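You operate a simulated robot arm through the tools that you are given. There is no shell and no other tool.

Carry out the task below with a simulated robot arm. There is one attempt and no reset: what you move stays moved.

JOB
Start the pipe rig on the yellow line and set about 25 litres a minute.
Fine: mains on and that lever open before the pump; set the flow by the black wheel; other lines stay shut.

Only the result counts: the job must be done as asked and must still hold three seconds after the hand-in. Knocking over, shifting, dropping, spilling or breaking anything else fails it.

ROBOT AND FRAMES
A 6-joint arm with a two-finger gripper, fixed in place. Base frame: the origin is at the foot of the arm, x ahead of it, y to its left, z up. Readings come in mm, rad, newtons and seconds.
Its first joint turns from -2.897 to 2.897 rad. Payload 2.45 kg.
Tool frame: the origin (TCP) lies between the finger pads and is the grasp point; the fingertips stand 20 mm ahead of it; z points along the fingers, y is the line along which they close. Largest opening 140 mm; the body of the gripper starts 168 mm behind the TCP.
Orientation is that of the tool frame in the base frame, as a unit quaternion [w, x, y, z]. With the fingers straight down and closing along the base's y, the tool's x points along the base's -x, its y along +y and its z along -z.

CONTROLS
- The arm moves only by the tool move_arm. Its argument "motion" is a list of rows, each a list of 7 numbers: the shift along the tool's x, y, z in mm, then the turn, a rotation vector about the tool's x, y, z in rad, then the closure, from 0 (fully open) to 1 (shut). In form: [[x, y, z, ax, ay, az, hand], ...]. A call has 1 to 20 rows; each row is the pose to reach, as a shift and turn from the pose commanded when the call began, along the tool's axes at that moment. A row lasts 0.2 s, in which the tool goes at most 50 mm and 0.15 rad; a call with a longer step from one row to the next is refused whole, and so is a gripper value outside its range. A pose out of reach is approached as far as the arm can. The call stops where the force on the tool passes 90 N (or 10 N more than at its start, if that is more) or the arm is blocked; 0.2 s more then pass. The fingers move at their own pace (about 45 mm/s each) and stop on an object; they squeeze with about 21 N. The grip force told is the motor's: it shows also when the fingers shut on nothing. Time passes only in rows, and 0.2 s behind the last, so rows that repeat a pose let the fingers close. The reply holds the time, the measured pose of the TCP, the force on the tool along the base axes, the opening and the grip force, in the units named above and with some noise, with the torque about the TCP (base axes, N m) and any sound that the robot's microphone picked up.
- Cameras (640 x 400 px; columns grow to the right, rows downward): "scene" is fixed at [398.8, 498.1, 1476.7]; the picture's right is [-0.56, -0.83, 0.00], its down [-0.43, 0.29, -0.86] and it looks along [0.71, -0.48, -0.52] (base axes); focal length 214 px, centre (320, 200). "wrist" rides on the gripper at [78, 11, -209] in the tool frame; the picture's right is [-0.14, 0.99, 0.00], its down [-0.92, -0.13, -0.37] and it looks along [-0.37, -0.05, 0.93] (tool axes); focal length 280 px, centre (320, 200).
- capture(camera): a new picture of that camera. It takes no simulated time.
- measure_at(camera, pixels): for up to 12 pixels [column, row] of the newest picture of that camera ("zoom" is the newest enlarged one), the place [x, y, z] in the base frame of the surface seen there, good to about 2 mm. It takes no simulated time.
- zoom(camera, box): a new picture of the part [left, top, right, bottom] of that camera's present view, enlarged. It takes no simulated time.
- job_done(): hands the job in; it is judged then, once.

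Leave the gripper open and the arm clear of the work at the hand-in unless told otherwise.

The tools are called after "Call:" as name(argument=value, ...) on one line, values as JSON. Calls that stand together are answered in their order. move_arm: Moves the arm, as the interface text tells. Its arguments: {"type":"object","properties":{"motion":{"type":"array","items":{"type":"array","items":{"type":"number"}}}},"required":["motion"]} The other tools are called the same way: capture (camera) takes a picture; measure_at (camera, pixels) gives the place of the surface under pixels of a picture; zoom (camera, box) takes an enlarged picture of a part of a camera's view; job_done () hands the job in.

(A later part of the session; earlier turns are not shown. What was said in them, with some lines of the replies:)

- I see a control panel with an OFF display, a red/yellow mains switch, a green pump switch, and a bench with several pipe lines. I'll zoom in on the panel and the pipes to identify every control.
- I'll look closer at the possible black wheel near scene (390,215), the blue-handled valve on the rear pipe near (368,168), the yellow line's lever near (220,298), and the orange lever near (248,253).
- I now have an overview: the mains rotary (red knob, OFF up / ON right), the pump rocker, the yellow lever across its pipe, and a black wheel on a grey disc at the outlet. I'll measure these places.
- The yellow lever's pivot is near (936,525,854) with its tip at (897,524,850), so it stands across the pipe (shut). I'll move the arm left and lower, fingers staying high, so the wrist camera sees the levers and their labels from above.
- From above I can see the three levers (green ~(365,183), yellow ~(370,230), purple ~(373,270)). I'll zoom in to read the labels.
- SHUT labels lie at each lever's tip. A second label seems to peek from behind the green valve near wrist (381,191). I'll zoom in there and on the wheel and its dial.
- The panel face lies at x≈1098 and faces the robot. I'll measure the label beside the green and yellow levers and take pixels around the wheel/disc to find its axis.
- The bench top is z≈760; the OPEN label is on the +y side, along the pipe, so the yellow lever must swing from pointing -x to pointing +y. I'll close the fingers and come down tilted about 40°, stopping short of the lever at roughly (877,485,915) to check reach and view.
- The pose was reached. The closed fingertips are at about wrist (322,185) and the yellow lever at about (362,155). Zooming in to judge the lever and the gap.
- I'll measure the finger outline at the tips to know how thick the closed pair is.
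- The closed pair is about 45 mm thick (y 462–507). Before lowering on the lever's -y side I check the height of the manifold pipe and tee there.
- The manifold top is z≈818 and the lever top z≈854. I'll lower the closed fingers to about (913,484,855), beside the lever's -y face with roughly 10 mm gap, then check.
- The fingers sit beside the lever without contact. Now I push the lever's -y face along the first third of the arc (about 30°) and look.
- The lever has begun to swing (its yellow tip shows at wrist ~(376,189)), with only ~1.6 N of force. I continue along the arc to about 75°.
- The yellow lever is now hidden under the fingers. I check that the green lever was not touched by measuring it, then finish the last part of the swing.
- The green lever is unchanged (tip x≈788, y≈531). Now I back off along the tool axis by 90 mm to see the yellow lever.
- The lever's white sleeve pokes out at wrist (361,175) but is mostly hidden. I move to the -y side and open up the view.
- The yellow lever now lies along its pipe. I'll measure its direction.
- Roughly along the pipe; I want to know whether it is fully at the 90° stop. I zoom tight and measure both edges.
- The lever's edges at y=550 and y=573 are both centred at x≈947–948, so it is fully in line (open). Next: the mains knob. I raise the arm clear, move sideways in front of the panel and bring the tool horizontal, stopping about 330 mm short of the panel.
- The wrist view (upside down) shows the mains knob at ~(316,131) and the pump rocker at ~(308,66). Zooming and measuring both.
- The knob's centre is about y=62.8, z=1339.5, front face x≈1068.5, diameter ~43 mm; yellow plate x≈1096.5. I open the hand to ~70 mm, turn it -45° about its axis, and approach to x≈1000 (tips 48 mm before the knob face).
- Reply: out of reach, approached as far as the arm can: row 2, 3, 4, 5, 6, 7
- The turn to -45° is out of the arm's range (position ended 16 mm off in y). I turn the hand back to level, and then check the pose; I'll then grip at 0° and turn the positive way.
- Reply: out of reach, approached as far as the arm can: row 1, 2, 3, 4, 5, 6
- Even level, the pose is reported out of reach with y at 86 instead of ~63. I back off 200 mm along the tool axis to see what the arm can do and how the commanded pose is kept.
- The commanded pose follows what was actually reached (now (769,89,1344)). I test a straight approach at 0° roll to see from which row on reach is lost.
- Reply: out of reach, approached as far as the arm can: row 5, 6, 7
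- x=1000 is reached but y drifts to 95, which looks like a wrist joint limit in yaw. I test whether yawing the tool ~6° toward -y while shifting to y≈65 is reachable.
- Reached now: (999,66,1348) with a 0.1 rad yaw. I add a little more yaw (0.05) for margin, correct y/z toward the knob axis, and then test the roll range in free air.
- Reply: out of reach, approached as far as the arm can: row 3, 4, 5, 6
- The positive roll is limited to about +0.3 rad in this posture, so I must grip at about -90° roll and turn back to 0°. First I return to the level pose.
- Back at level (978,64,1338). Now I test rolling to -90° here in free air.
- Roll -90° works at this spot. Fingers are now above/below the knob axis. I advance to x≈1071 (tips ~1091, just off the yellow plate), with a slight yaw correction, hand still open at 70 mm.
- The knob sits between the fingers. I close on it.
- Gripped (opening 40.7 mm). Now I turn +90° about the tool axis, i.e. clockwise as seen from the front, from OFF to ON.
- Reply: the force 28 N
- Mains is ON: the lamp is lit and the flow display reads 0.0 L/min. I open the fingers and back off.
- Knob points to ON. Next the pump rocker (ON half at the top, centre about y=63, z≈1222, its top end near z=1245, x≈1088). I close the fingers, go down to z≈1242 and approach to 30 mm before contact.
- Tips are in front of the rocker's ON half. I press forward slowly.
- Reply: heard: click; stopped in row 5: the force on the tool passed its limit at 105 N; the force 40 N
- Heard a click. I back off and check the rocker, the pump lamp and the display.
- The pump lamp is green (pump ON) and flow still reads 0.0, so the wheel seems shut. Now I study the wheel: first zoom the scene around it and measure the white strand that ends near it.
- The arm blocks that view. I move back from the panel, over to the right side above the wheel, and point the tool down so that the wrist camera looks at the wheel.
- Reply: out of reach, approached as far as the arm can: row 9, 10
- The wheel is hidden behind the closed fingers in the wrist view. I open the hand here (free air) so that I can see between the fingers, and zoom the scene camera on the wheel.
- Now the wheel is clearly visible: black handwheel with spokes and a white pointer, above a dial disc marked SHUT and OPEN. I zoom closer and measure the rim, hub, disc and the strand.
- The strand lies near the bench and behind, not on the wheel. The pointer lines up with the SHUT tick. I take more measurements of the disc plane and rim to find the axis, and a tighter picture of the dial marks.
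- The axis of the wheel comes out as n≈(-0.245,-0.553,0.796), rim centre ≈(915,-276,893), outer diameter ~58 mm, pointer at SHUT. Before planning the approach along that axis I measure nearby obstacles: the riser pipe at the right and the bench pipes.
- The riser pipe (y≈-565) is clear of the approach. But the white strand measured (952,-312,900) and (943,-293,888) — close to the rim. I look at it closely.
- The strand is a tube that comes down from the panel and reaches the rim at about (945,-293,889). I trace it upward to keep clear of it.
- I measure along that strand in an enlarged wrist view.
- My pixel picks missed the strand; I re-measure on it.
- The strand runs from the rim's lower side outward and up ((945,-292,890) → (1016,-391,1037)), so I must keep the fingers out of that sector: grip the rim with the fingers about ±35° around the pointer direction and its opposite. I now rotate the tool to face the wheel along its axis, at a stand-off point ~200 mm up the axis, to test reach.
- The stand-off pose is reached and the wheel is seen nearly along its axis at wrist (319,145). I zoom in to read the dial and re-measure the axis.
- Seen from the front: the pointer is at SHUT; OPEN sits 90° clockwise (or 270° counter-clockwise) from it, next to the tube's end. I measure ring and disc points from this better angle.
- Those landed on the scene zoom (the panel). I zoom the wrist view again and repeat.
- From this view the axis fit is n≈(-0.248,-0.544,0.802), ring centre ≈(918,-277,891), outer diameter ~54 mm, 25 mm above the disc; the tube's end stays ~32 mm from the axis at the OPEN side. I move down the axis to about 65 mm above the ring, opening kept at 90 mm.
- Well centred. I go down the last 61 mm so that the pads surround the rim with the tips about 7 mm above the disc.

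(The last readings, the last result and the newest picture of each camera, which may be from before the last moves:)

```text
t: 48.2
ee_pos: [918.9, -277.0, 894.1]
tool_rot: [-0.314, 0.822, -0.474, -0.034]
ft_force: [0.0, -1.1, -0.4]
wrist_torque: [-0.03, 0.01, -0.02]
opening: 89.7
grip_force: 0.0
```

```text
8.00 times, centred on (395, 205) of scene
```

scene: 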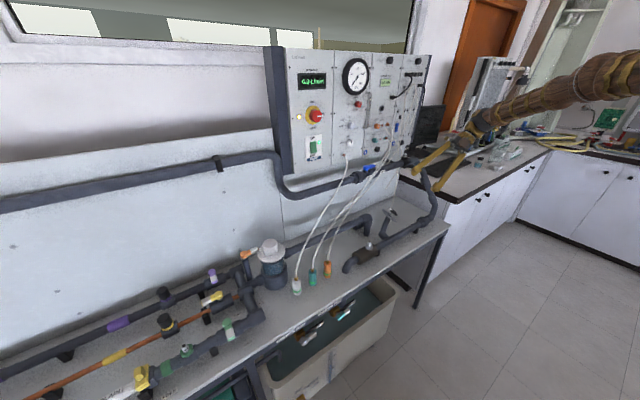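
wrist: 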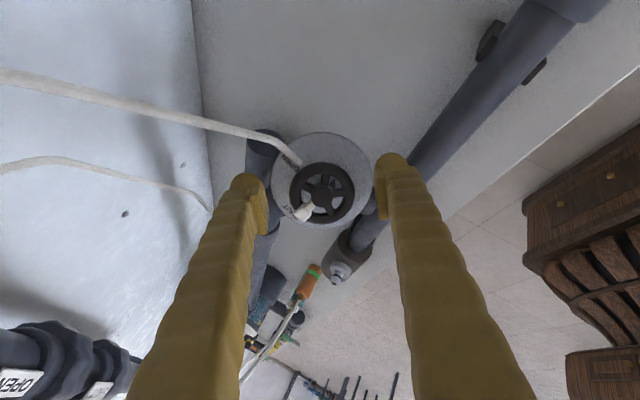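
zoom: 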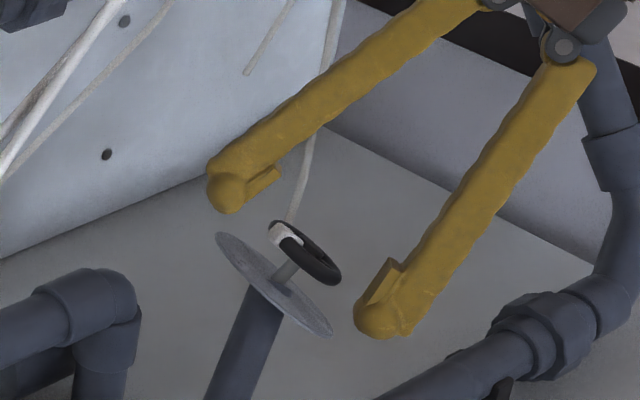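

The rim is centred between the pads. I close on it.

Call:
move_arm(motion=[[0, 0, 0, 0, 0, 0, 1], [0, 0, 0, 0, 0, 0, 1], [0, 0, 0, 0, 0, 0, 1], [0, 0, 0, 0, 0, 0, 1]])

Call:
capture(camera="wrist")

Call:
zoom(camera="wrist", box=[220, 90, 420, 250])

```text
t: 49.2
ee_pos: [919.3, -277.9, 893.0]
tool_rot: [-0.314, 0.822, -0.473, -0.035]
ft_force: [-29.2, -9.6, -11.2]
wrist_torque: [-0.38, 0.51, 0.33]
opening: 51.3
grip_force: 39.0
```

```text
taken
```

wrist: 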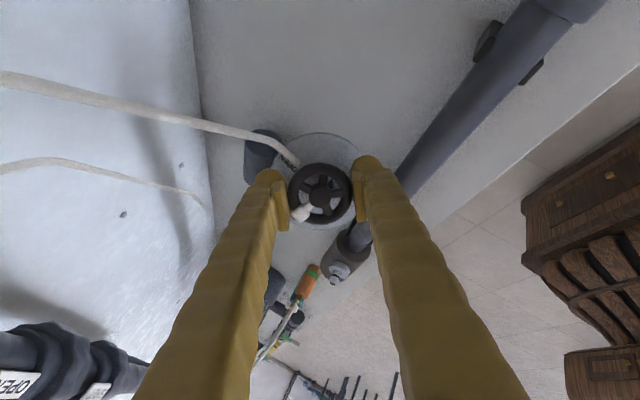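

```text
2.50 times, centred on (320, 170) of wrist
```

zoom: 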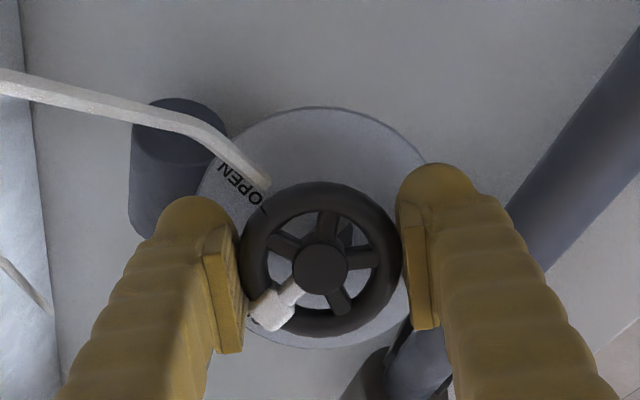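

Gripped (opening 51 mm), with ~30 N sideways because one pad bears on the pointer lug; I ease 1.5 mm toward +y of the tool, then try a small counter-clockwise turn (0.25 rad) and check the dial and torque.

Call:
move_arm(motion=[[0, 1.5, 0, 0, 0, 0, 1], [0, 1.5, 0, 0, 0, -0.06, 1], [0, 1.5, 0, 0, 0, -0.12, 1], [0, 1.5, 0, 0, 0, -0.18, 1], [0, 1.5, 0, 0, 0, -0.25, 1]])

Call:
capture(camera="wrist")

Call:
zoom(camera="wrist", box=[220, 90, 420, 250])

Call:
zoom(camera="scene", box=[285, 65, 345, 125])

```text
t: 49.9
ee_pos: [917.9, -277.1, 891.7]
tool_rot: [-0.307, 0.83, -0.463, -0.041]
ft_force: [-9.5, -3.3, -9.5]
wrist_torque: [-0.65, 0.79, 0.39]
opening: 51.1
grip_force: 44.7
out of reach, approached as far as the arm can: row 2, 3
stopped in row 3: the force on the tool passed its limit at 122 N (the readings are from after the stop); the commanded pose is now the measured one
```

```text
taken
```

wrist: 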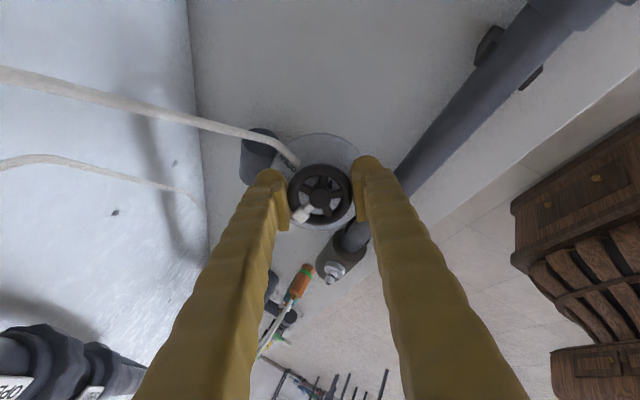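

```text
2.50 times, centred on (320, 170) of wrist
```

zoom: 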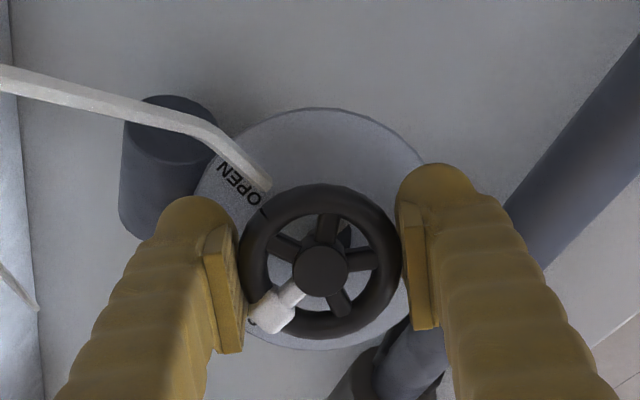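

```text
6.67 times, centred on (315, 95) of scene
```

zoom: 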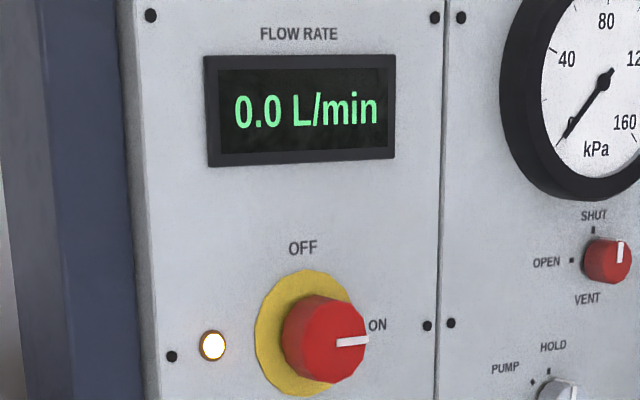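

Counter-clockwise further is beyond the arm's joint range in this posture (and the force stop triggered without moving the wheel). I try a small clockwise turn (+0.15 rad) to learn which way the wheel opens.

Call:
move_arm(motion=[[0, 0, 0, 0, 0, 0.05, 1], [0, 0, 0, 0, 0, 0.1, 1], [0, 0, 0, 0, 0, 0.15, 1]])

Call:
capture(camera="wrist")

Call:
zoom(camera="wrist", box=[220, 90, 420, 250])

Call:
zoom(camera="scene", box=[285, 65, 345, 125])

```text
t: 50.7
ee_pos: [918.6, -276.8, 890.6]
tool_rot: [-0.303, 0.793, -0.524, -0.065]
ft_force: [-8.8, 1.4, -40.3]
wrist_torque: [-0.55, -0.8, 1.53]
opening: 51.6
grip_force: 44.6
```

```text
taken
```

wrist: 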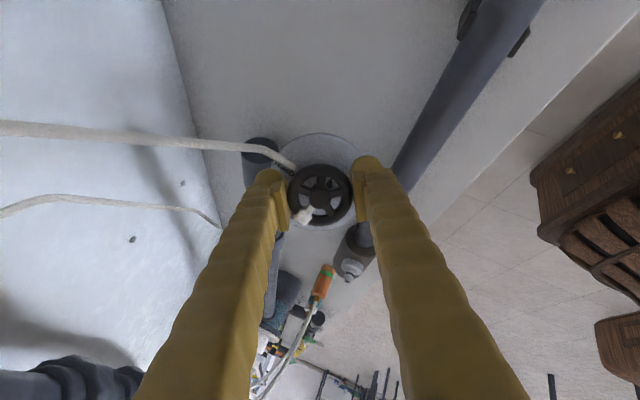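

```text
2.50 times, centred on (320, 170) of wrist
```

zoom: 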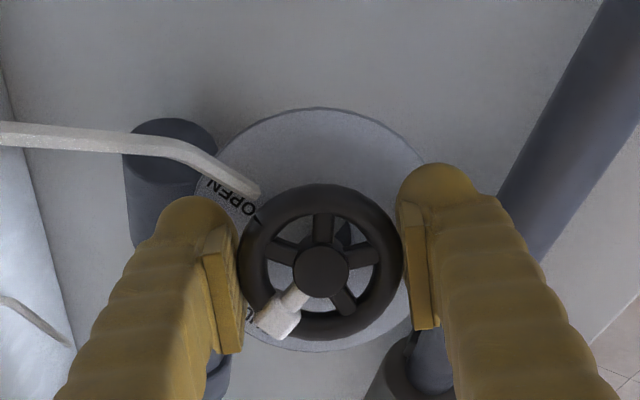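

```text
6.67 times, centred on (315, 95) of scene
```

zoom: 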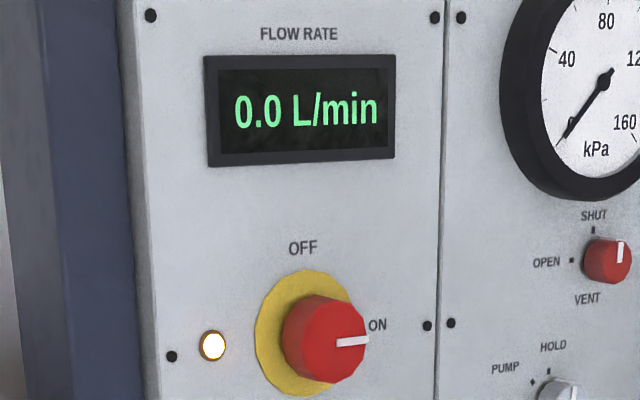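

The fingers slipped: the wheel is against its stop clockwise, so it opens counter-clockwise (270° travel). I need the hand flipped by 180° to have joint range for counter-clockwise turns. I release, back up along the axis, and roll by +π.

Call:
move_arm(motion=[[0, 0, 0, 0, 0, 0, 0.36], [0, 0, 0, 0, 0, 0, 0.36], [0, 0, 0, 0, 0, 0, 0.36], [0, 0, -30, 0, 0, 0, 0.36], [0, 0, -65, 0, 0, 0, 0.36], [0, 0, -105, 0, 0, 0, 0.36], [0, 0, -140, 0, 0, 0, 0.36]])

Call:
move_arm(motion=[[0, 0, 0, 0, 0, 0.145, 0.36], [0, 0, 0, 0, 0, 0.29, 0.36], [0, 0, 0, 0, 0, 0.435, 0.36], [0, 0, 0, 0, 0, 0.58, 0.36], [0, 0, 0, 0, 0, 0.725, 0.36], [0, 0, 0, 0, 0, 0.87, 0.36], [0, 0, 0, 0, 0, 1.015, 0.36], [0, 0, 0, 0, 0, 1.16, 0.36], [0, 0, 0, 0, 0, 1.305, 0.36], [0, 0, 0, 0, 0, 1.45, 0.36]])

```text
t: 52.3
ee_pos: [888.2, -353.7, 1007.8]
tool_rot: [-0.304, 0.793, -0.524, -0.063]
ft_force: [0.6, 0.5, -0.3]
wrist_torque: [0.03, 0.02, -0.03]
opening: 89.9
grip_force: 0.0
```

```text
t: 54.5
ee_pos: [887.9, -354.0, 1005.8]
tool_rot: [0.185, -0.245, 0.919, 0.248]
ft_force: [0.3, -0.2, 0.9]
wrist_torque: [0.0, 0.01, 0.02]
opening: 89.3
grip_force: 0.0
```

Rolling that way works freely. I continue the roll by another 1.6 rad so the fingers sit at about -40° with the hand flipped.

Call:
move_arm(motion=[[0, 0, 0, 0, 0, 0.145, 0.36], [0, 0, 0, 0, 0, 0.29, 0.36], [0, 0, 0, 0, 0, 0.435, 0.36], [0, 0, 0, 0, 0, 0.58, 0.36], [0, 0, 0, 0, 0, 0.725, 0.36], [0, 0, 0, 0, 0, 0.87, 0.36], [0, 0, 0, 0, 0, 1.015, 0.36], [0, 0, 0, 0, 0, 1.16, 0.36], [0, 0, 0, 0, 0, 1.305, 0.36], [0, 0, 0, 0, 0, 1.45, 0.36], [0, 0, 0, 0, 0, 1.6, 0.36]])

Call:
capture(camera="wrist")

Call:
zoom(camera="wrist", box=[240, 80, 400, 200])

Call:
capture(camera="scene")

```text
t: 56.9
ee_pos: [888.4, -354.4, 1007.3]
tool_rot: [-0.05, 0.488, 0.816, 0.306]
ft_force: [-0.7, 0.1, 0.2]
wrist_torque: [-0.01, 0.01, 0.02]
opening: 89.4
grip_force: 0.0
```

```text
taken
```

wrist: 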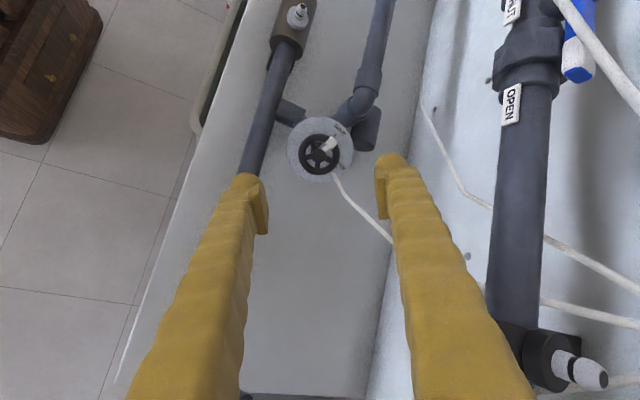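

```text
3.33 times, centred on (320, 140) of wrist
```

zoom: 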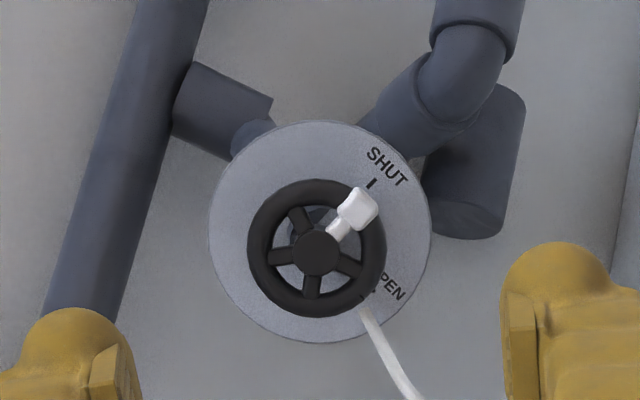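

```text
taken
```

scene: 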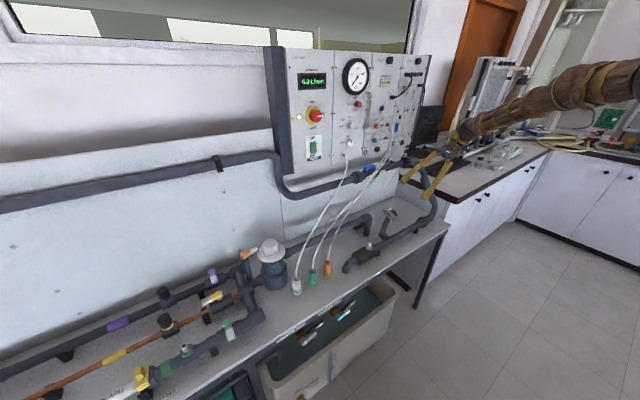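

The flipped hand is in range, the pointer sits at the SHUT tick and the tube stays outside the finger sector. I align the small tilt, roll a bit more (to ~-46°) and descend on the rim again.

Call:
move_arm(motion=[[0, -0.5, 20, -0.009, -0.006, 0.05, 0.36], [0, -1, 50, -0.018, -0.012, 0.1, 0.36], [-0.1, -1.6, 85, -0.027, -0.017, 0.14, 0.36], [-0.2, -1.6, 112, -0.027, -0.017, 0.14, 0.36], [-0.2, -1.6, 131, -0.027, -0.017, 0.14, 0.36], [-0.2, -1.6, 141, -0.027, -0.017, 0.14, 0.36]])

Call:
capture(camera="wrist")

Call:
zoom(camera="wrist", box=[220, 90, 420, 250])

```text
t: 58.3
ee_pos: [917.5, -277.9, 891.4]
tool_rot: [-0.056, 0.546, 0.777, 0.309]
ft_force: [0.0, -0.8, 0.3]
wrist_torque: [0.0, 0.02, 0.01]
opening: 89.8
grip_force: 0.1
```

```text
taken
```

wrist: 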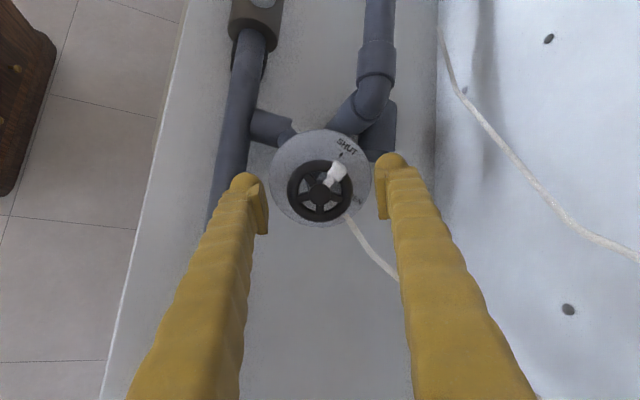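

```text
2.50 times, centred on (320, 170) of wrist
```

zoom: 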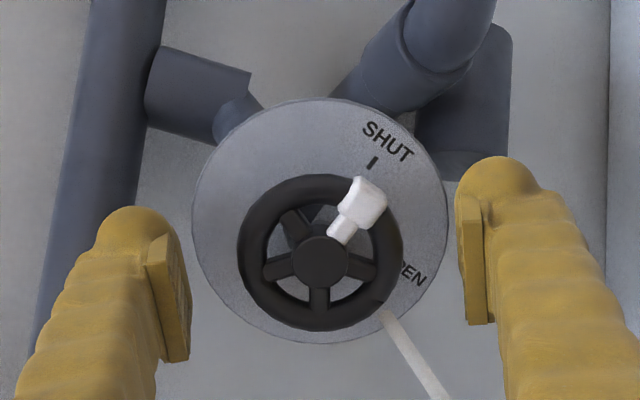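

The rim is centred again. I close the fingers.

Call:
move_arm(motion=[[0, 0, 0, 0, 0, 0, 1], [0, 0, 0, 0, 0, 0, 1], [0, 0, 0, 0, 0, 0, 1], [0, 0, 0, 0, 0, 0, 1]])

Call:
capture(camera="wrist")

Call:
zoom(camera="wrist", box=[240, 100, 400, 228])

```text
t: 59.3
ee_pos: [917.9, -278.1, 889.9]
tool_rot: [-0.056, 0.546, 0.777, 0.309]
ft_force: [11.9, 5.2, -4.3]
wrist_torque: [-0.02, 0.03, -0.03]
opening: 51.7
grip_force: 38.6
```

```text
taken
```

wrist: 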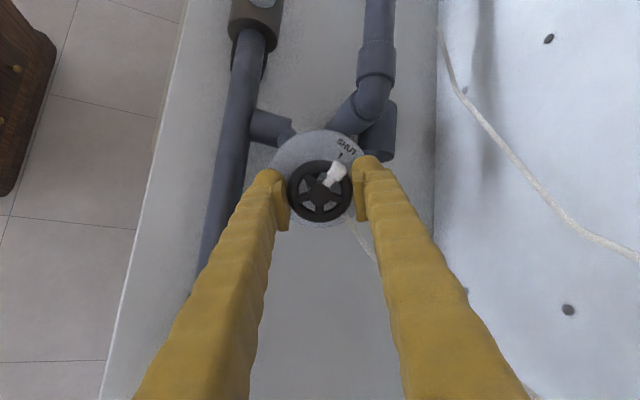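

```text
3.12 times, centred on (320, 164) of wrist
```

zoom: 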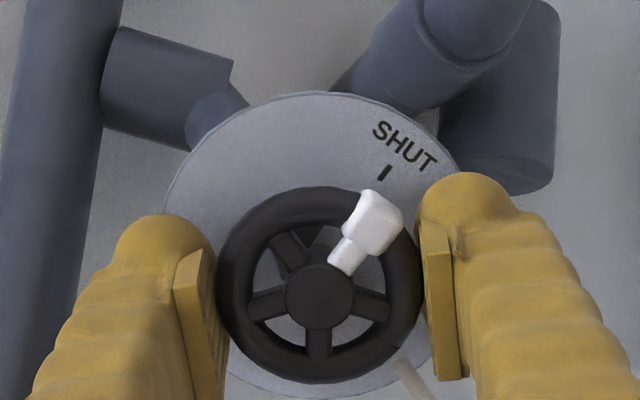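

Gripped cleanly (51.7 mm). I turn counter-clockwise 0.3 rad and check the display.

Call:
move_arm(motion=[[0, 0, 0, 0, 0, -0.075, 1], [0, 0, 0, 0, 0, -0.15, 1], [0, 0, 0, 0, 0, -0.225, 1], [0, 0, 0, 0, 0, -0.3, 1]])

Call:
capture(camera="wrist")

Call:
zoom(camera="wrist", box=[240, 100, 400, 228])

Call:
zoom(camera="scene", box=[285, 65, 345, 125])

```text
t: 60.3
ee_pos: [917.2, -277.7, 891.0]
tool_rot: [-0.011, 0.424, 0.85, 0.314]
ft_force: [38.9, 7.5, -11.3]
wrist_torque: [-0.22, 0.04, -0.04]
opening: 51.7
grip_force: 45.2
```

```text
taken
```

wrist: 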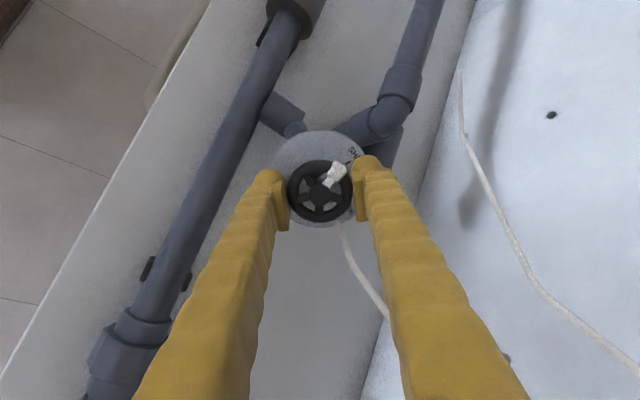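

```text
3.12 times, centred on (320, 164) of wrist
```

zoom: 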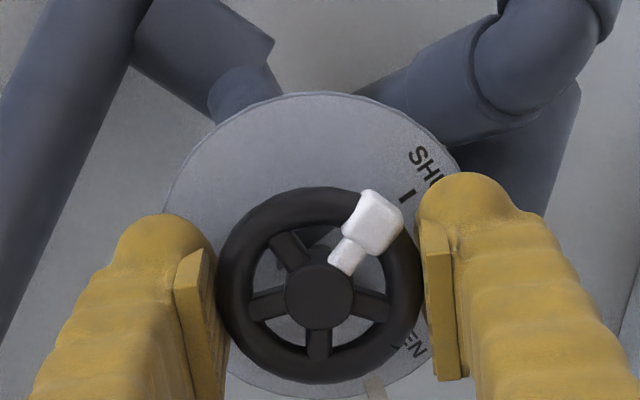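

```text
6.67 times, centred on (315, 95) of scene
```

zoom: 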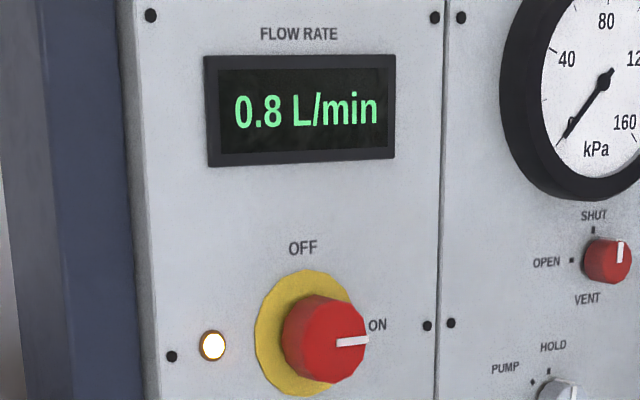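

Turning counter-clockwise opens the valve: flow 0.8 L/min and the wheel follows the fingers. I ease the side force slightly and continue another 0.95 rad.

Call:
move_arm(motion=[[-0.6, 0.7, 0.4, 0, 0, -0.06, 1], [-0.6, 0.7, 0.4, 0, 0, -0.15, 1], [-0.6, 0.7, 0.4, 0, 0, -0.24, 1], [-0.6, 0.7, 0.4, 0, 0, -0.33, 1], [-0.6, 0.7, 0.4, 0, 0, -0.42, 1], [-0.6, 0.7, 0.4, 0, 0, -0.51, 1], [-0.6, 0.7, 0.4, 0, 0, -0.6, 1], [-0.6, 0.7, 0.4, 0, 0, -0.69, 1], [-0.6, 0.7, 0.4, 0, 0, -0.78, 1], [-0.6, 0.7, 0.4, 0, 0, -0.87, 1], [-0.6, 0.7, 0.4, 0, 0, -0.95, 1]])

Call:
capture(camera="wrist")

Call:
zoom(camera="wrist", box=[240, 100, 400, 228])

Call:
zoom(camera="scene", box=[285, 65, 345, 125])

```text
t: 62.7
ee_pos: [919.7, -277.5, 891.6]
tool_rot: [0.134, -0.013, 0.949, 0.284]
ft_force: [22.6, 31.8, 30.7]
wrist_torque: [-0.06, 0.08, -0.08]
opening: 51.8
grip_force: 44.6
```

```text
taken
```

wrist: 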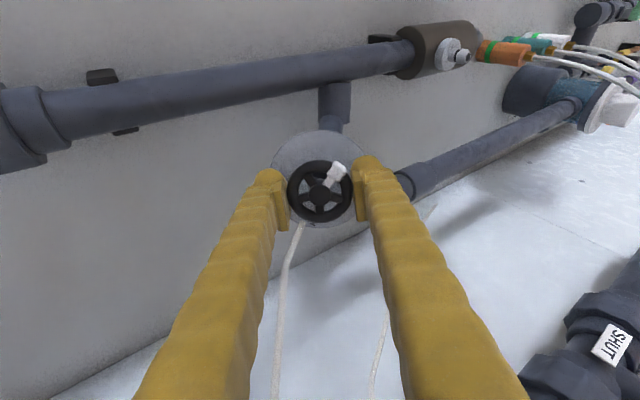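

```text
3.12 times, centred on (320, 164) of wrist
```

zoom: 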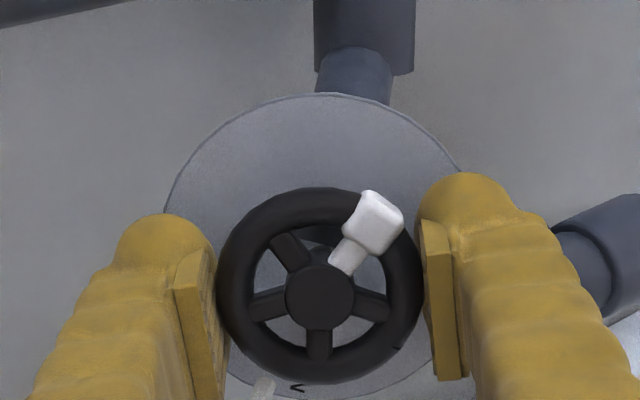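

```text
6.67 times, centred on (315, 95) of scene
```

zoom: 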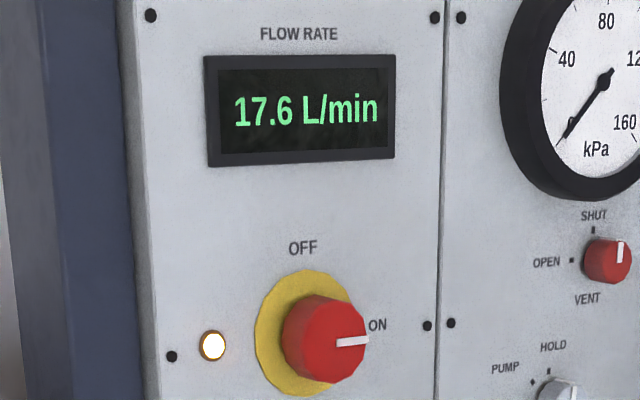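

17.6 L/min after about 72°. I hold for 2 s to see if the reading settles.

Call:
move_arm(motion=[[0, 0, 0, 0, 0, 0, 1], [0, 0, 0, 0, 0, 0, 1], [0, 0, 0, 0, 0, 0, 1], [0, 0, 0, 0, 0, 0, 1], [0, 0, 0, 0, 0, 0, 1], [0, 0, 0, 0, 0, 0, 1], [0, 0, 0, 0, 0, 0, 1], [0, 0, 0, 0, 0, 0, 1], [0, 0, 0, 0, 0, 0, 1], [0, 0, 0, 0, 0, 0, 1]])

Call:
zoom(camera="scene", box=[285, 65, 345, 125])

```text
t: 64.9
ee_pos: [919.6, -277.3, 892.7]
tool_rot: [0.135, -0.011, 0.949, 0.284]
ft_force: [18.4, 39.0, 50.5]
wrist_torque: [0.17, 0.06, 0.0]
opening: 51.7
grip_force: 44.7
```

```text
6.67 times, centred on (315, 95) of scene
```

zoom: 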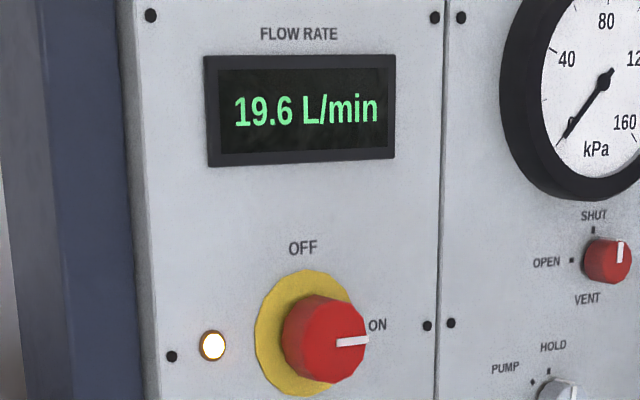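

Settled at 19.6 L/min. To keep the finger away from the tube end I re-grip: open in place, ease ~1.8 mm to the wheel's true centre, roll back 0.7 rad, and close again.

Call:
move_arm(motion=[[0, 0, 0, 0, 0, 0, 0.36], [0, 0, 0, 0, 0, 0, 0.36], [0, 0, 0, 0, 0, 0, 0.36], [0.6, 1.7, 0, 0, 0, 0, 0.36], [0.6, 1.7, 0, 0, 0, 0.14, 0.36], [0.6, 1.7, 0, 0, 0, 0.28, 0.36], [0.6, 1.7, 0, 0, 0, 0.42, 0.36], [0.6, 1.7, 0, 0, 0, 0.56, 0.36], [0.6, 1.7, 0, 0, 0, 0.7, 0.36]])

Call:
capture(camera="wrist")

Call:
zoom(camera="wrist", box=[220, 90, 420, 250])

Call:
zoom(camera="scene", box=[285, 65, 345, 125])

```text
t: 66.9
ee_pos: [918.6, -275.8, 891.9]
tool_rot: [0.028, 0.315, 0.896, 0.312]
ft_force: [0.2, 0.2, 0.5]
wrist_torque: [-0.01, -0.01, 0.0]
opening: 89.6
grip_force: 0.0
```

```text
taken
```

wrist: 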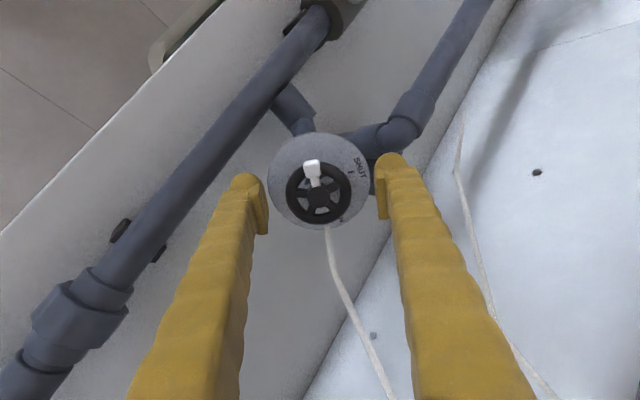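

```text
2.50 times, centred on (320, 170) of wrist
```

zoom: 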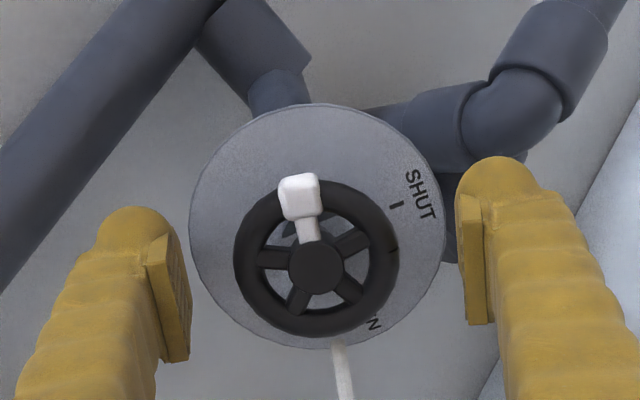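

```text
6.67 times, centred on (315, 95) of scene
```

zoom: 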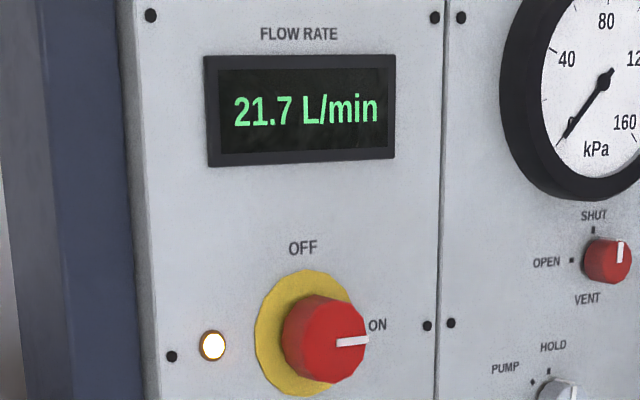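

Now 21.7 L/min (still settling or the release nudged it). I wait 2 s with the hand open to read a steady value.

Call:
move_arm(motion=[[0, 0, 0, 0, 0, 0, 0.36], [0, 0, 0, 0, 0, 0, 0.36], [0, 0, 0, 0, 0, 0, 0.36], [0, 0, 0, 0, 0, 0, 0.36], [0, 0, 0, 0, 0, 0, 0.36], [0, 0, 0, 0, 0, 0, 0.36], [0, 0, 0, 0, 0, 0, 0.36], [0, 0, 0, 0, 0, 0, 0.36], [0, 0, 0, 0, 0, 0, 0.36], [0, 0, 0, 0, 0, 0, 0.36]])

Call:
zoom(camera="scene", box=[285, 65, 345, 125])

```text
t: 69.1
ee_pos: [917.6, -275.2, 892.6]
tool_rot: [0.029, 0.314, 0.896, 0.312]
ft_force: [0.8, 0.5, 0.5]
wrist_torque: [-0.02, -0.01, 0.05]
opening: 89.7
grip_force: 0.1
```

```text
6.67 times, centred on (315, 95) of scene
```

zoom: 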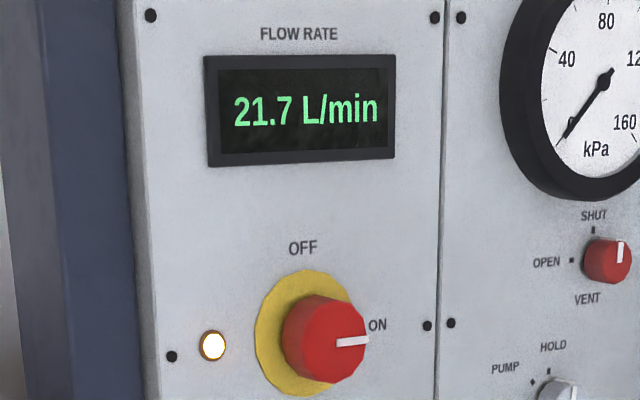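

Steady at 21.7 with the hand off. I close again and turn about 0.2 rad more, then let it settle.

Call:
move_arm(motion=[[0, 0, 0, 0, 0, 0, 1], [0, 0, 0, 0, 0, 0, 1], [0, 0, 0, 0, 0, 0, 1], [0, 0, 0, 0, 0, 0, 1], [0, 0, 0, 0, 0, -0.05, 1], [0, 0, 0, 0, 0, -0.1, 1], [0, 0, 0, 0, 0, -0.15, 1], [0, 0, 0, 0, 0, -0.2, 1], [0, 0, 0, 0, 0, -0.2, 1], [0, 0, 0, 0, 0, -0.2, 1], [0, 0, 0, 0, 0, -0.2, 1], [0, 0, 0, 0, 0, -0.2, 1], [0, 0, 0, 0, 0, -0.2, 1], [0, 0, 0, 0, 0, -0.2, 1], [0, 0, 0, 0, 0, -0.2, 1]])

Call:
zoom(camera="scene", box=[285, 65, 345, 125])

Call:
capture(camera="wrist")

Call:
zoom(camera="wrist", box=[220, 90, 420, 250])

```text
t: 72.3
ee_pos: [918.3, -276.0, 891.5]
tool_rot: [0.06, 0.224, 0.923, 0.307]
ft_force: [-9.7, -23.2, -48.3]
wrist_torque: [0.09, -0.1, -0.02]
opening: 51.5
grip_force: 44.8
```

```text
6.67 times, centred on (315, 95) of scene
```

zoom: 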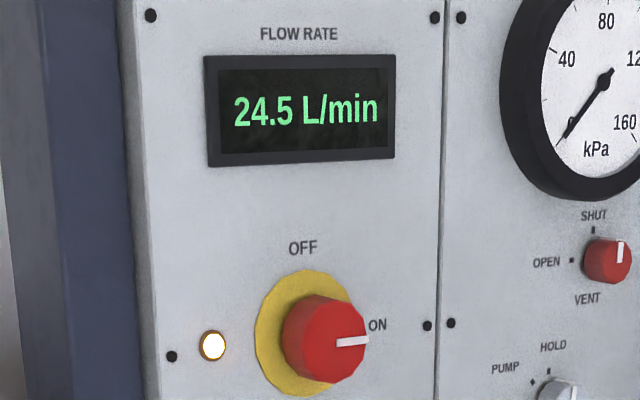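

```text
taken
```

wrist: 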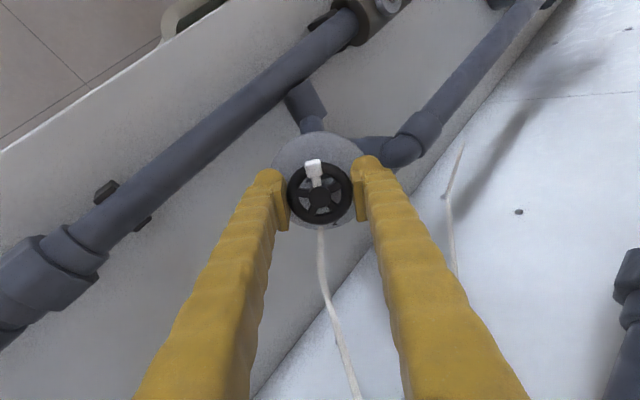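

```text
2.50 times, centred on (320, 170) of wrist
```

zoom: 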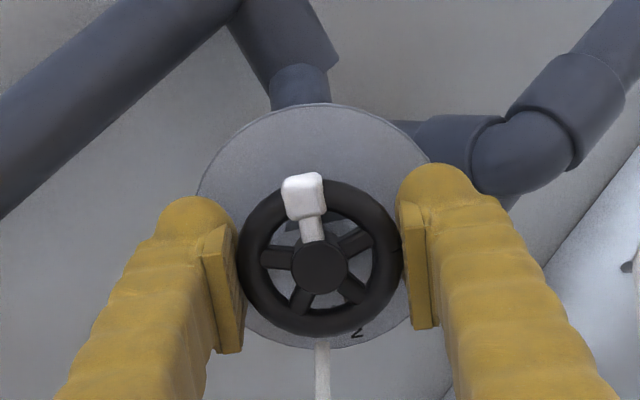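

24.5 L/min while gripped, with ~49 N of side force. I relieve that side force (1.2 mm) before letting go, then read again.

Call:
move_arm(motion=[[0, -0.6, 0, 0, 0, 0, 1], [0, -1.2, 0, 0, 0, 0, 1], [0, -1.2, 0, 0, 0, 0, 1], [0, -1.2, 0, 0, 0, 0, 1], [0, -1.2, 0, 0, 0, 0, 1], [0, -1.2, 0, 0, 0, 0, 1]])

Call:
zoom(camera="scene", box=[285, 65, 345, 125])

```text
t: 73.7
ee_pos: [917.6, -276.7, 891.4]
tool_rot: [0.06, 0.223, 0.923, 0.308]
ft_force: [17.2, -0.8, -30.4]
wrist_torque: [0.08, -0.05, 0.02]
opening: 51.5
grip_force: 45.4
```

```text
6.67 times, centred on (315, 95) of scene
```

zoom: 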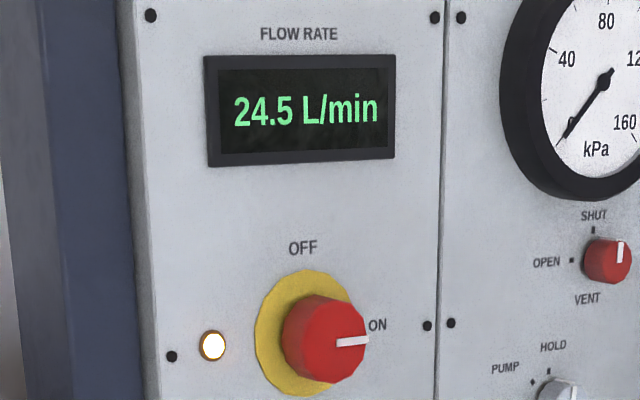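

Holding at 24.5. I release and see where it settles hands-off.

Call:
move_arm(motion=[[0, 0, 0, 0, 0, 0, 0.36], [0, 0, 0, 0, 0, 0, 0.36], [0, 0, 0, 0, 0, 0, 0.36], [0, 0, 0, 0, 0, 0, 0.36], [0, 0, 0, 0, 0, 0, 0.36], [0, 0, 0, 0, 0, 0, 0.36], [0, 0, 0, 0, 0, 0, 0.36], [0, 0, 0, 0, 0, 0, 0.36], [0, 0, 0, 0, 0, 0, 0.36]])

Call:
zoom(camera="scene", box=[285, 65, 345, 125])

```text
t: 75.7
ee_pos: [916.8, -275.2, 892.0]
tool_rot: [0.06, 0.223, 0.923, 0.308]
ft_force: [-1.4, 0.3, -0.4]
wrist_torque: [-0.02, 0.03, -0.01]
opening: 89.3
grip_force: 0.0
```

```text
6.67 times, centred on (315, 95) of scene
```

zoom: 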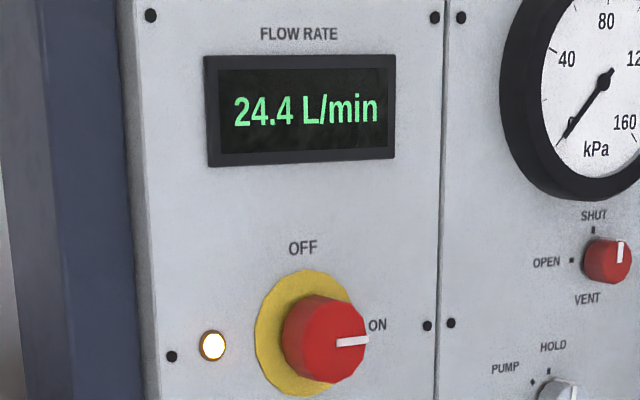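

24.4 hands-off, holding. One fine correction: grip again, turn 0.045 rad, settle, and release.

Call:
move_arm(motion=[[0, 0, 0, 0, 0, 0, 1], [0, 0, 0, 0, 0, 0, 1], [0, 0, 0, 0, 0, 0, 1], [0, 0, 0, 0, 0, 0, 1], [0, 0, 0, 0, 0, -0.02, 1], [0, 0, 0, 0, 0, -0.045, 1], [0, 0, 0, 0, 0, -0.045, 1], [0, 0, 0, 0, 0, -0.045, 1], [0, 0, 0, 0, 0, -0.045, 1], [0, 0, 0, 0, 0, -0.045, 1], [0, 0, 0, 0, 0, -0.045, 1], [0, 0, 0, 0, 0, -0.045, 1]])

Call:
zoom(camera="scene", box=[285, 65, 345, 125])

```text
t: 78.3
ee_pos: [917.7, -276.0, 891.5]
tool_rot: [0.067, 0.204, 0.927, 0.307]
ft_force: [24.5, 21.0, -2.4]
wrist_torque: [-0.22, 0.05, -0.03]
opening: 51.7
grip_force: 45.3
```

```text
6.67 times, centred on (315, 95) of scene
```

zoom: 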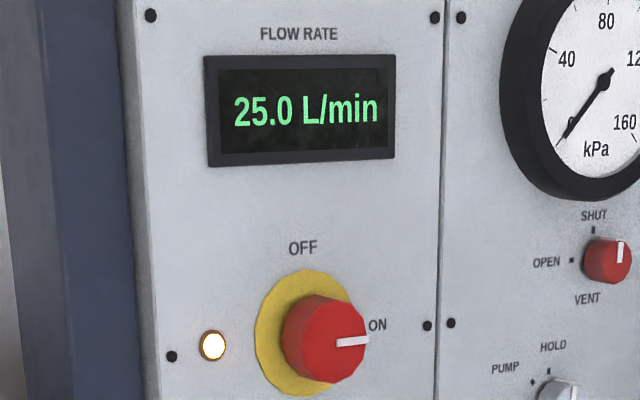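

25.0 L/min. I release in place, then check again.

Call:
move_arm(motion=[[0, 0, 0, 0, 0, 0, 0.36], [0, 0, 0, 0, 0, 0, 0.36], [0, 0, 0, 0, 0, 0, 0.36], [0, 0, 0, 0, 0, 0, 0.36], [0, 0, 0, 0, 0, 0, 0.36], [0, 0, 0, 0, 0, 0, 0.36], [0, 0, 0, 0, 0, 0, 0.36]])

Call:
zoom(camera="scene", box=[285, 65, 345, 125])

Call:
capture(camera="wrist")

```text
t: 79.9
ee_pos: [917.6, -276.5, 890.2]
tool_rot: [0.067, 0.202, 0.928, 0.306]
ft_force: [-0.8, 0.5, 0.1]
wrist_torque: [0.01, 0.01, 0.0]
opening: 89.6
grip_force: 0.0
```

```text
6.67 times, centred on (315, 95) of scene
```

zoom: 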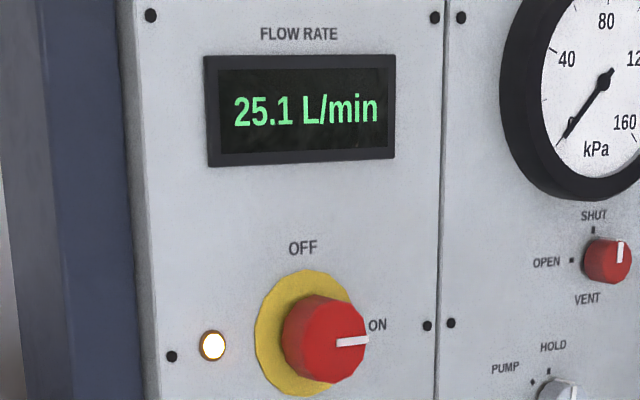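

```text
taken
```

wrist: 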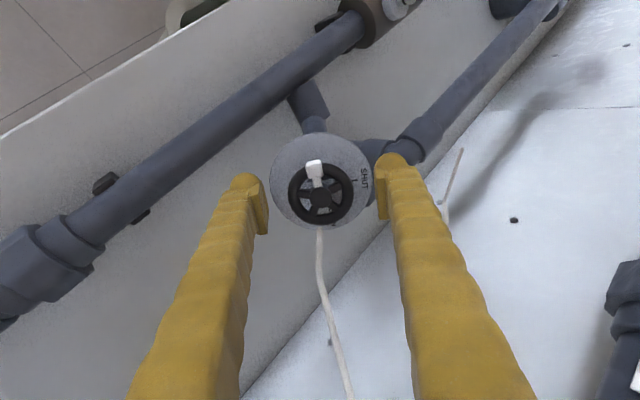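

25.1 L/min hands-off. I back away along the wheel axis by 240 mm and open the hand fully at the end.

Call:
move_arm(motion=[[0, 0, -20, 0, 0, 0, 0.36], [0, 0, -50, 0, 0, 0, 0.36], [0, 0, -85, 0, 0, 0, 0.36], [0, 0, -120, 0, 0, 0, 0.36], [0, 0, -160, 0, 0, 0, 0.36], [0, 0, -200, 0, 0, 0, 0.36], [0, 0, -240, 0, 0, 0, 0.2], [0, 0, -240, 0, 0, 0, 0], [0, 0, -240, 0, 0, 0, 0], [0, 0, -240, 0, 0, 0, 0]])

Call:
capture(camera="scene")

Call:
zoom(camera="scene", box=[285, 65, 385, 165])

Call:
zoom(camera="scene", box=[130, 235, 290, 390])

Call:
zoom(camera="scene", box=[280, 180, 440, 340])

```text
t: 82.1
ee_pos: [858.2, -407.7, 1084.0]
tool_rot: [0.067, 0.203, 0.927, 0.307]
ft_force: [-1.5, 0.5, 0.1]
wrist_torque: [-0.02, -0.01, -0.01]
opening: 139.9
grip_force: 0.0
```

```text
taken
```

scene: 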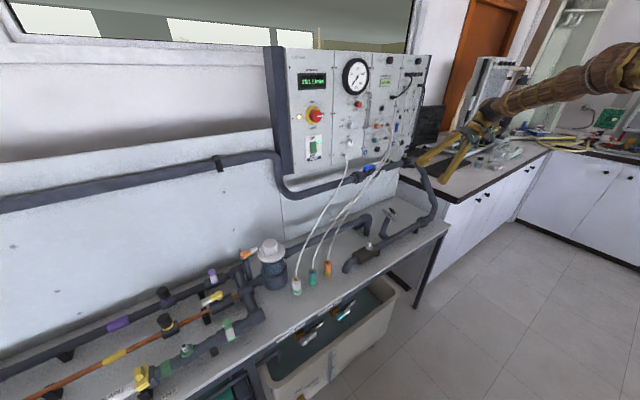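

```text
4.00 times, centred on (335, 115) of scene
```

zoom: 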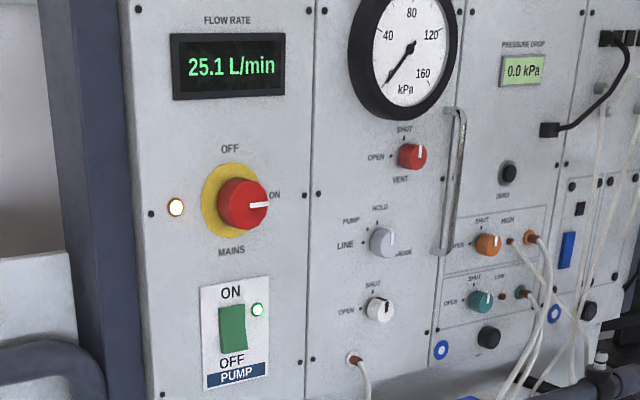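

```text
2.58 times, centred on (210, 312) of scene
```

zoom: 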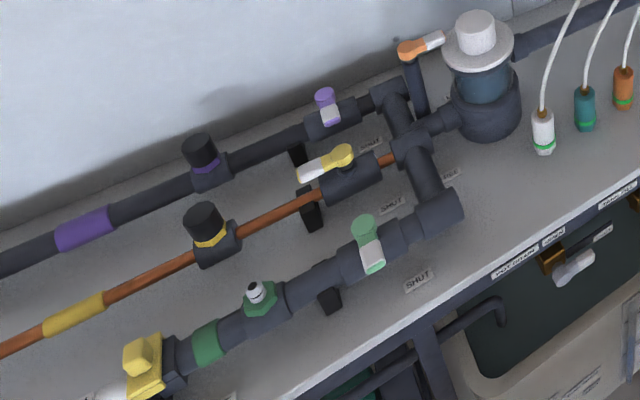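

```text
2.50 times, centred on (360, 260) of scene
```

zoom: 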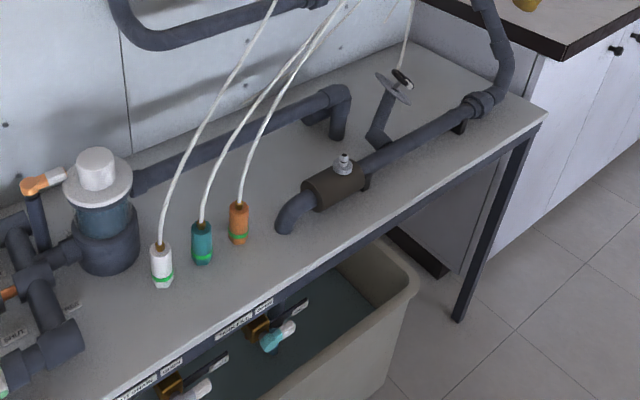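

Everything reads right: 25.1 L/min, mains and pump lamps lit, yellow lever open, green and purple still shut. I move the arm further clear (back and up) and verify the reading once more.

Call:
move_arm(motion=[[33, -0.4, -25, 0, 0, 0, 0], [66, -0.7, -50, 0, 0, 0, 0], [100, -1.1, -75, 0, 0, 0, 0], [133, -1.5, -100, 0, 0, 0, 0], [166, -1.8, -125, 0, 0, 0, 0], [200, -2.2, -151, 0, 0, 0, 0], [200, -2.2, -151, 0, 0, 0, 0], [200, -2.2, -151, 0, 0, 0, 0], [200, -2.2, -151, 0, 0, 0, 0]])

Call:
zoom(camera="scene", box=[285, 65, 385, 165])

Call:
capture(camera="scene")

```text
t: 84.1
ee_pos: [640.5, -407.1, 1204.6]
tool_rot: [0.067, 0.203, 0.928, 0.307]
ft_force: [0.5, 0.5, -0.1]
wrist_torque: [0.0, -0.03, 0.02]
opening: 140.0
grip_force: 0.1
```

```text
4.00 times, centred on (335, 115) of scene
```

zoom: 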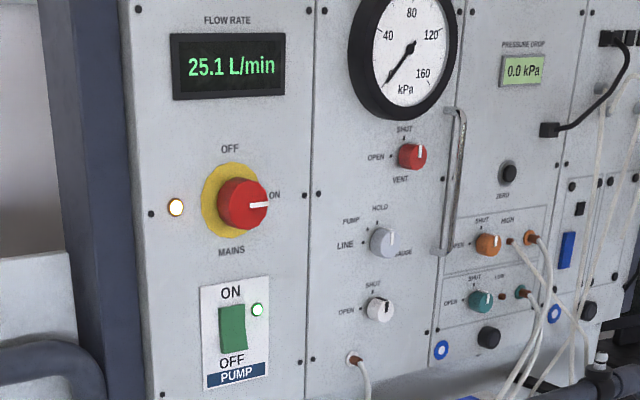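

```text
taken
```

scene: 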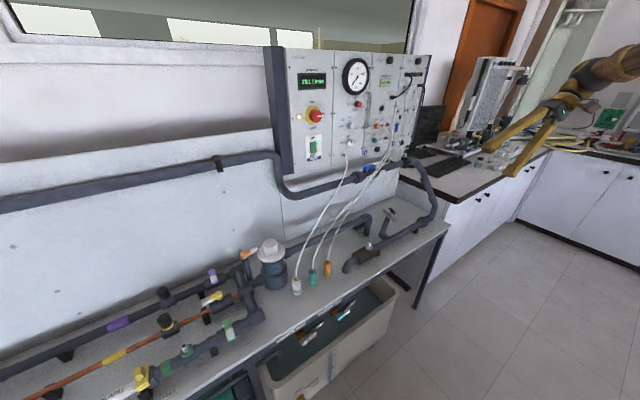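

The flow holds at 25.1 L/min with mains and pump on. The yellow line is open, the other lines are shut, the arm is clear and the gripper is open. I hand the job in.

Call:
job_done()

```text
The job is handed in.
```

The pipe rig is running on the yellow line at 25.1 L/min, and I have handed the job in. I haven't been told how it was judged.

- **Order:** I opened the yellow lever and switched the mains on first, then started the pump.
- **Flow:** I set it with the black wheel. It read 25.1 L/min with the hand off the wheel and again about 4 seconds later, after the arm had moved away.
- **Other lines:** the green and purple levers are still shut.
- **Arm:** it is clear of the work with the gripper open.

While finding which way the wheel turns, I hit the tool's force limit once and the fingers slipped on the rim once. Neither moved the wheel or damaged anything I could see.
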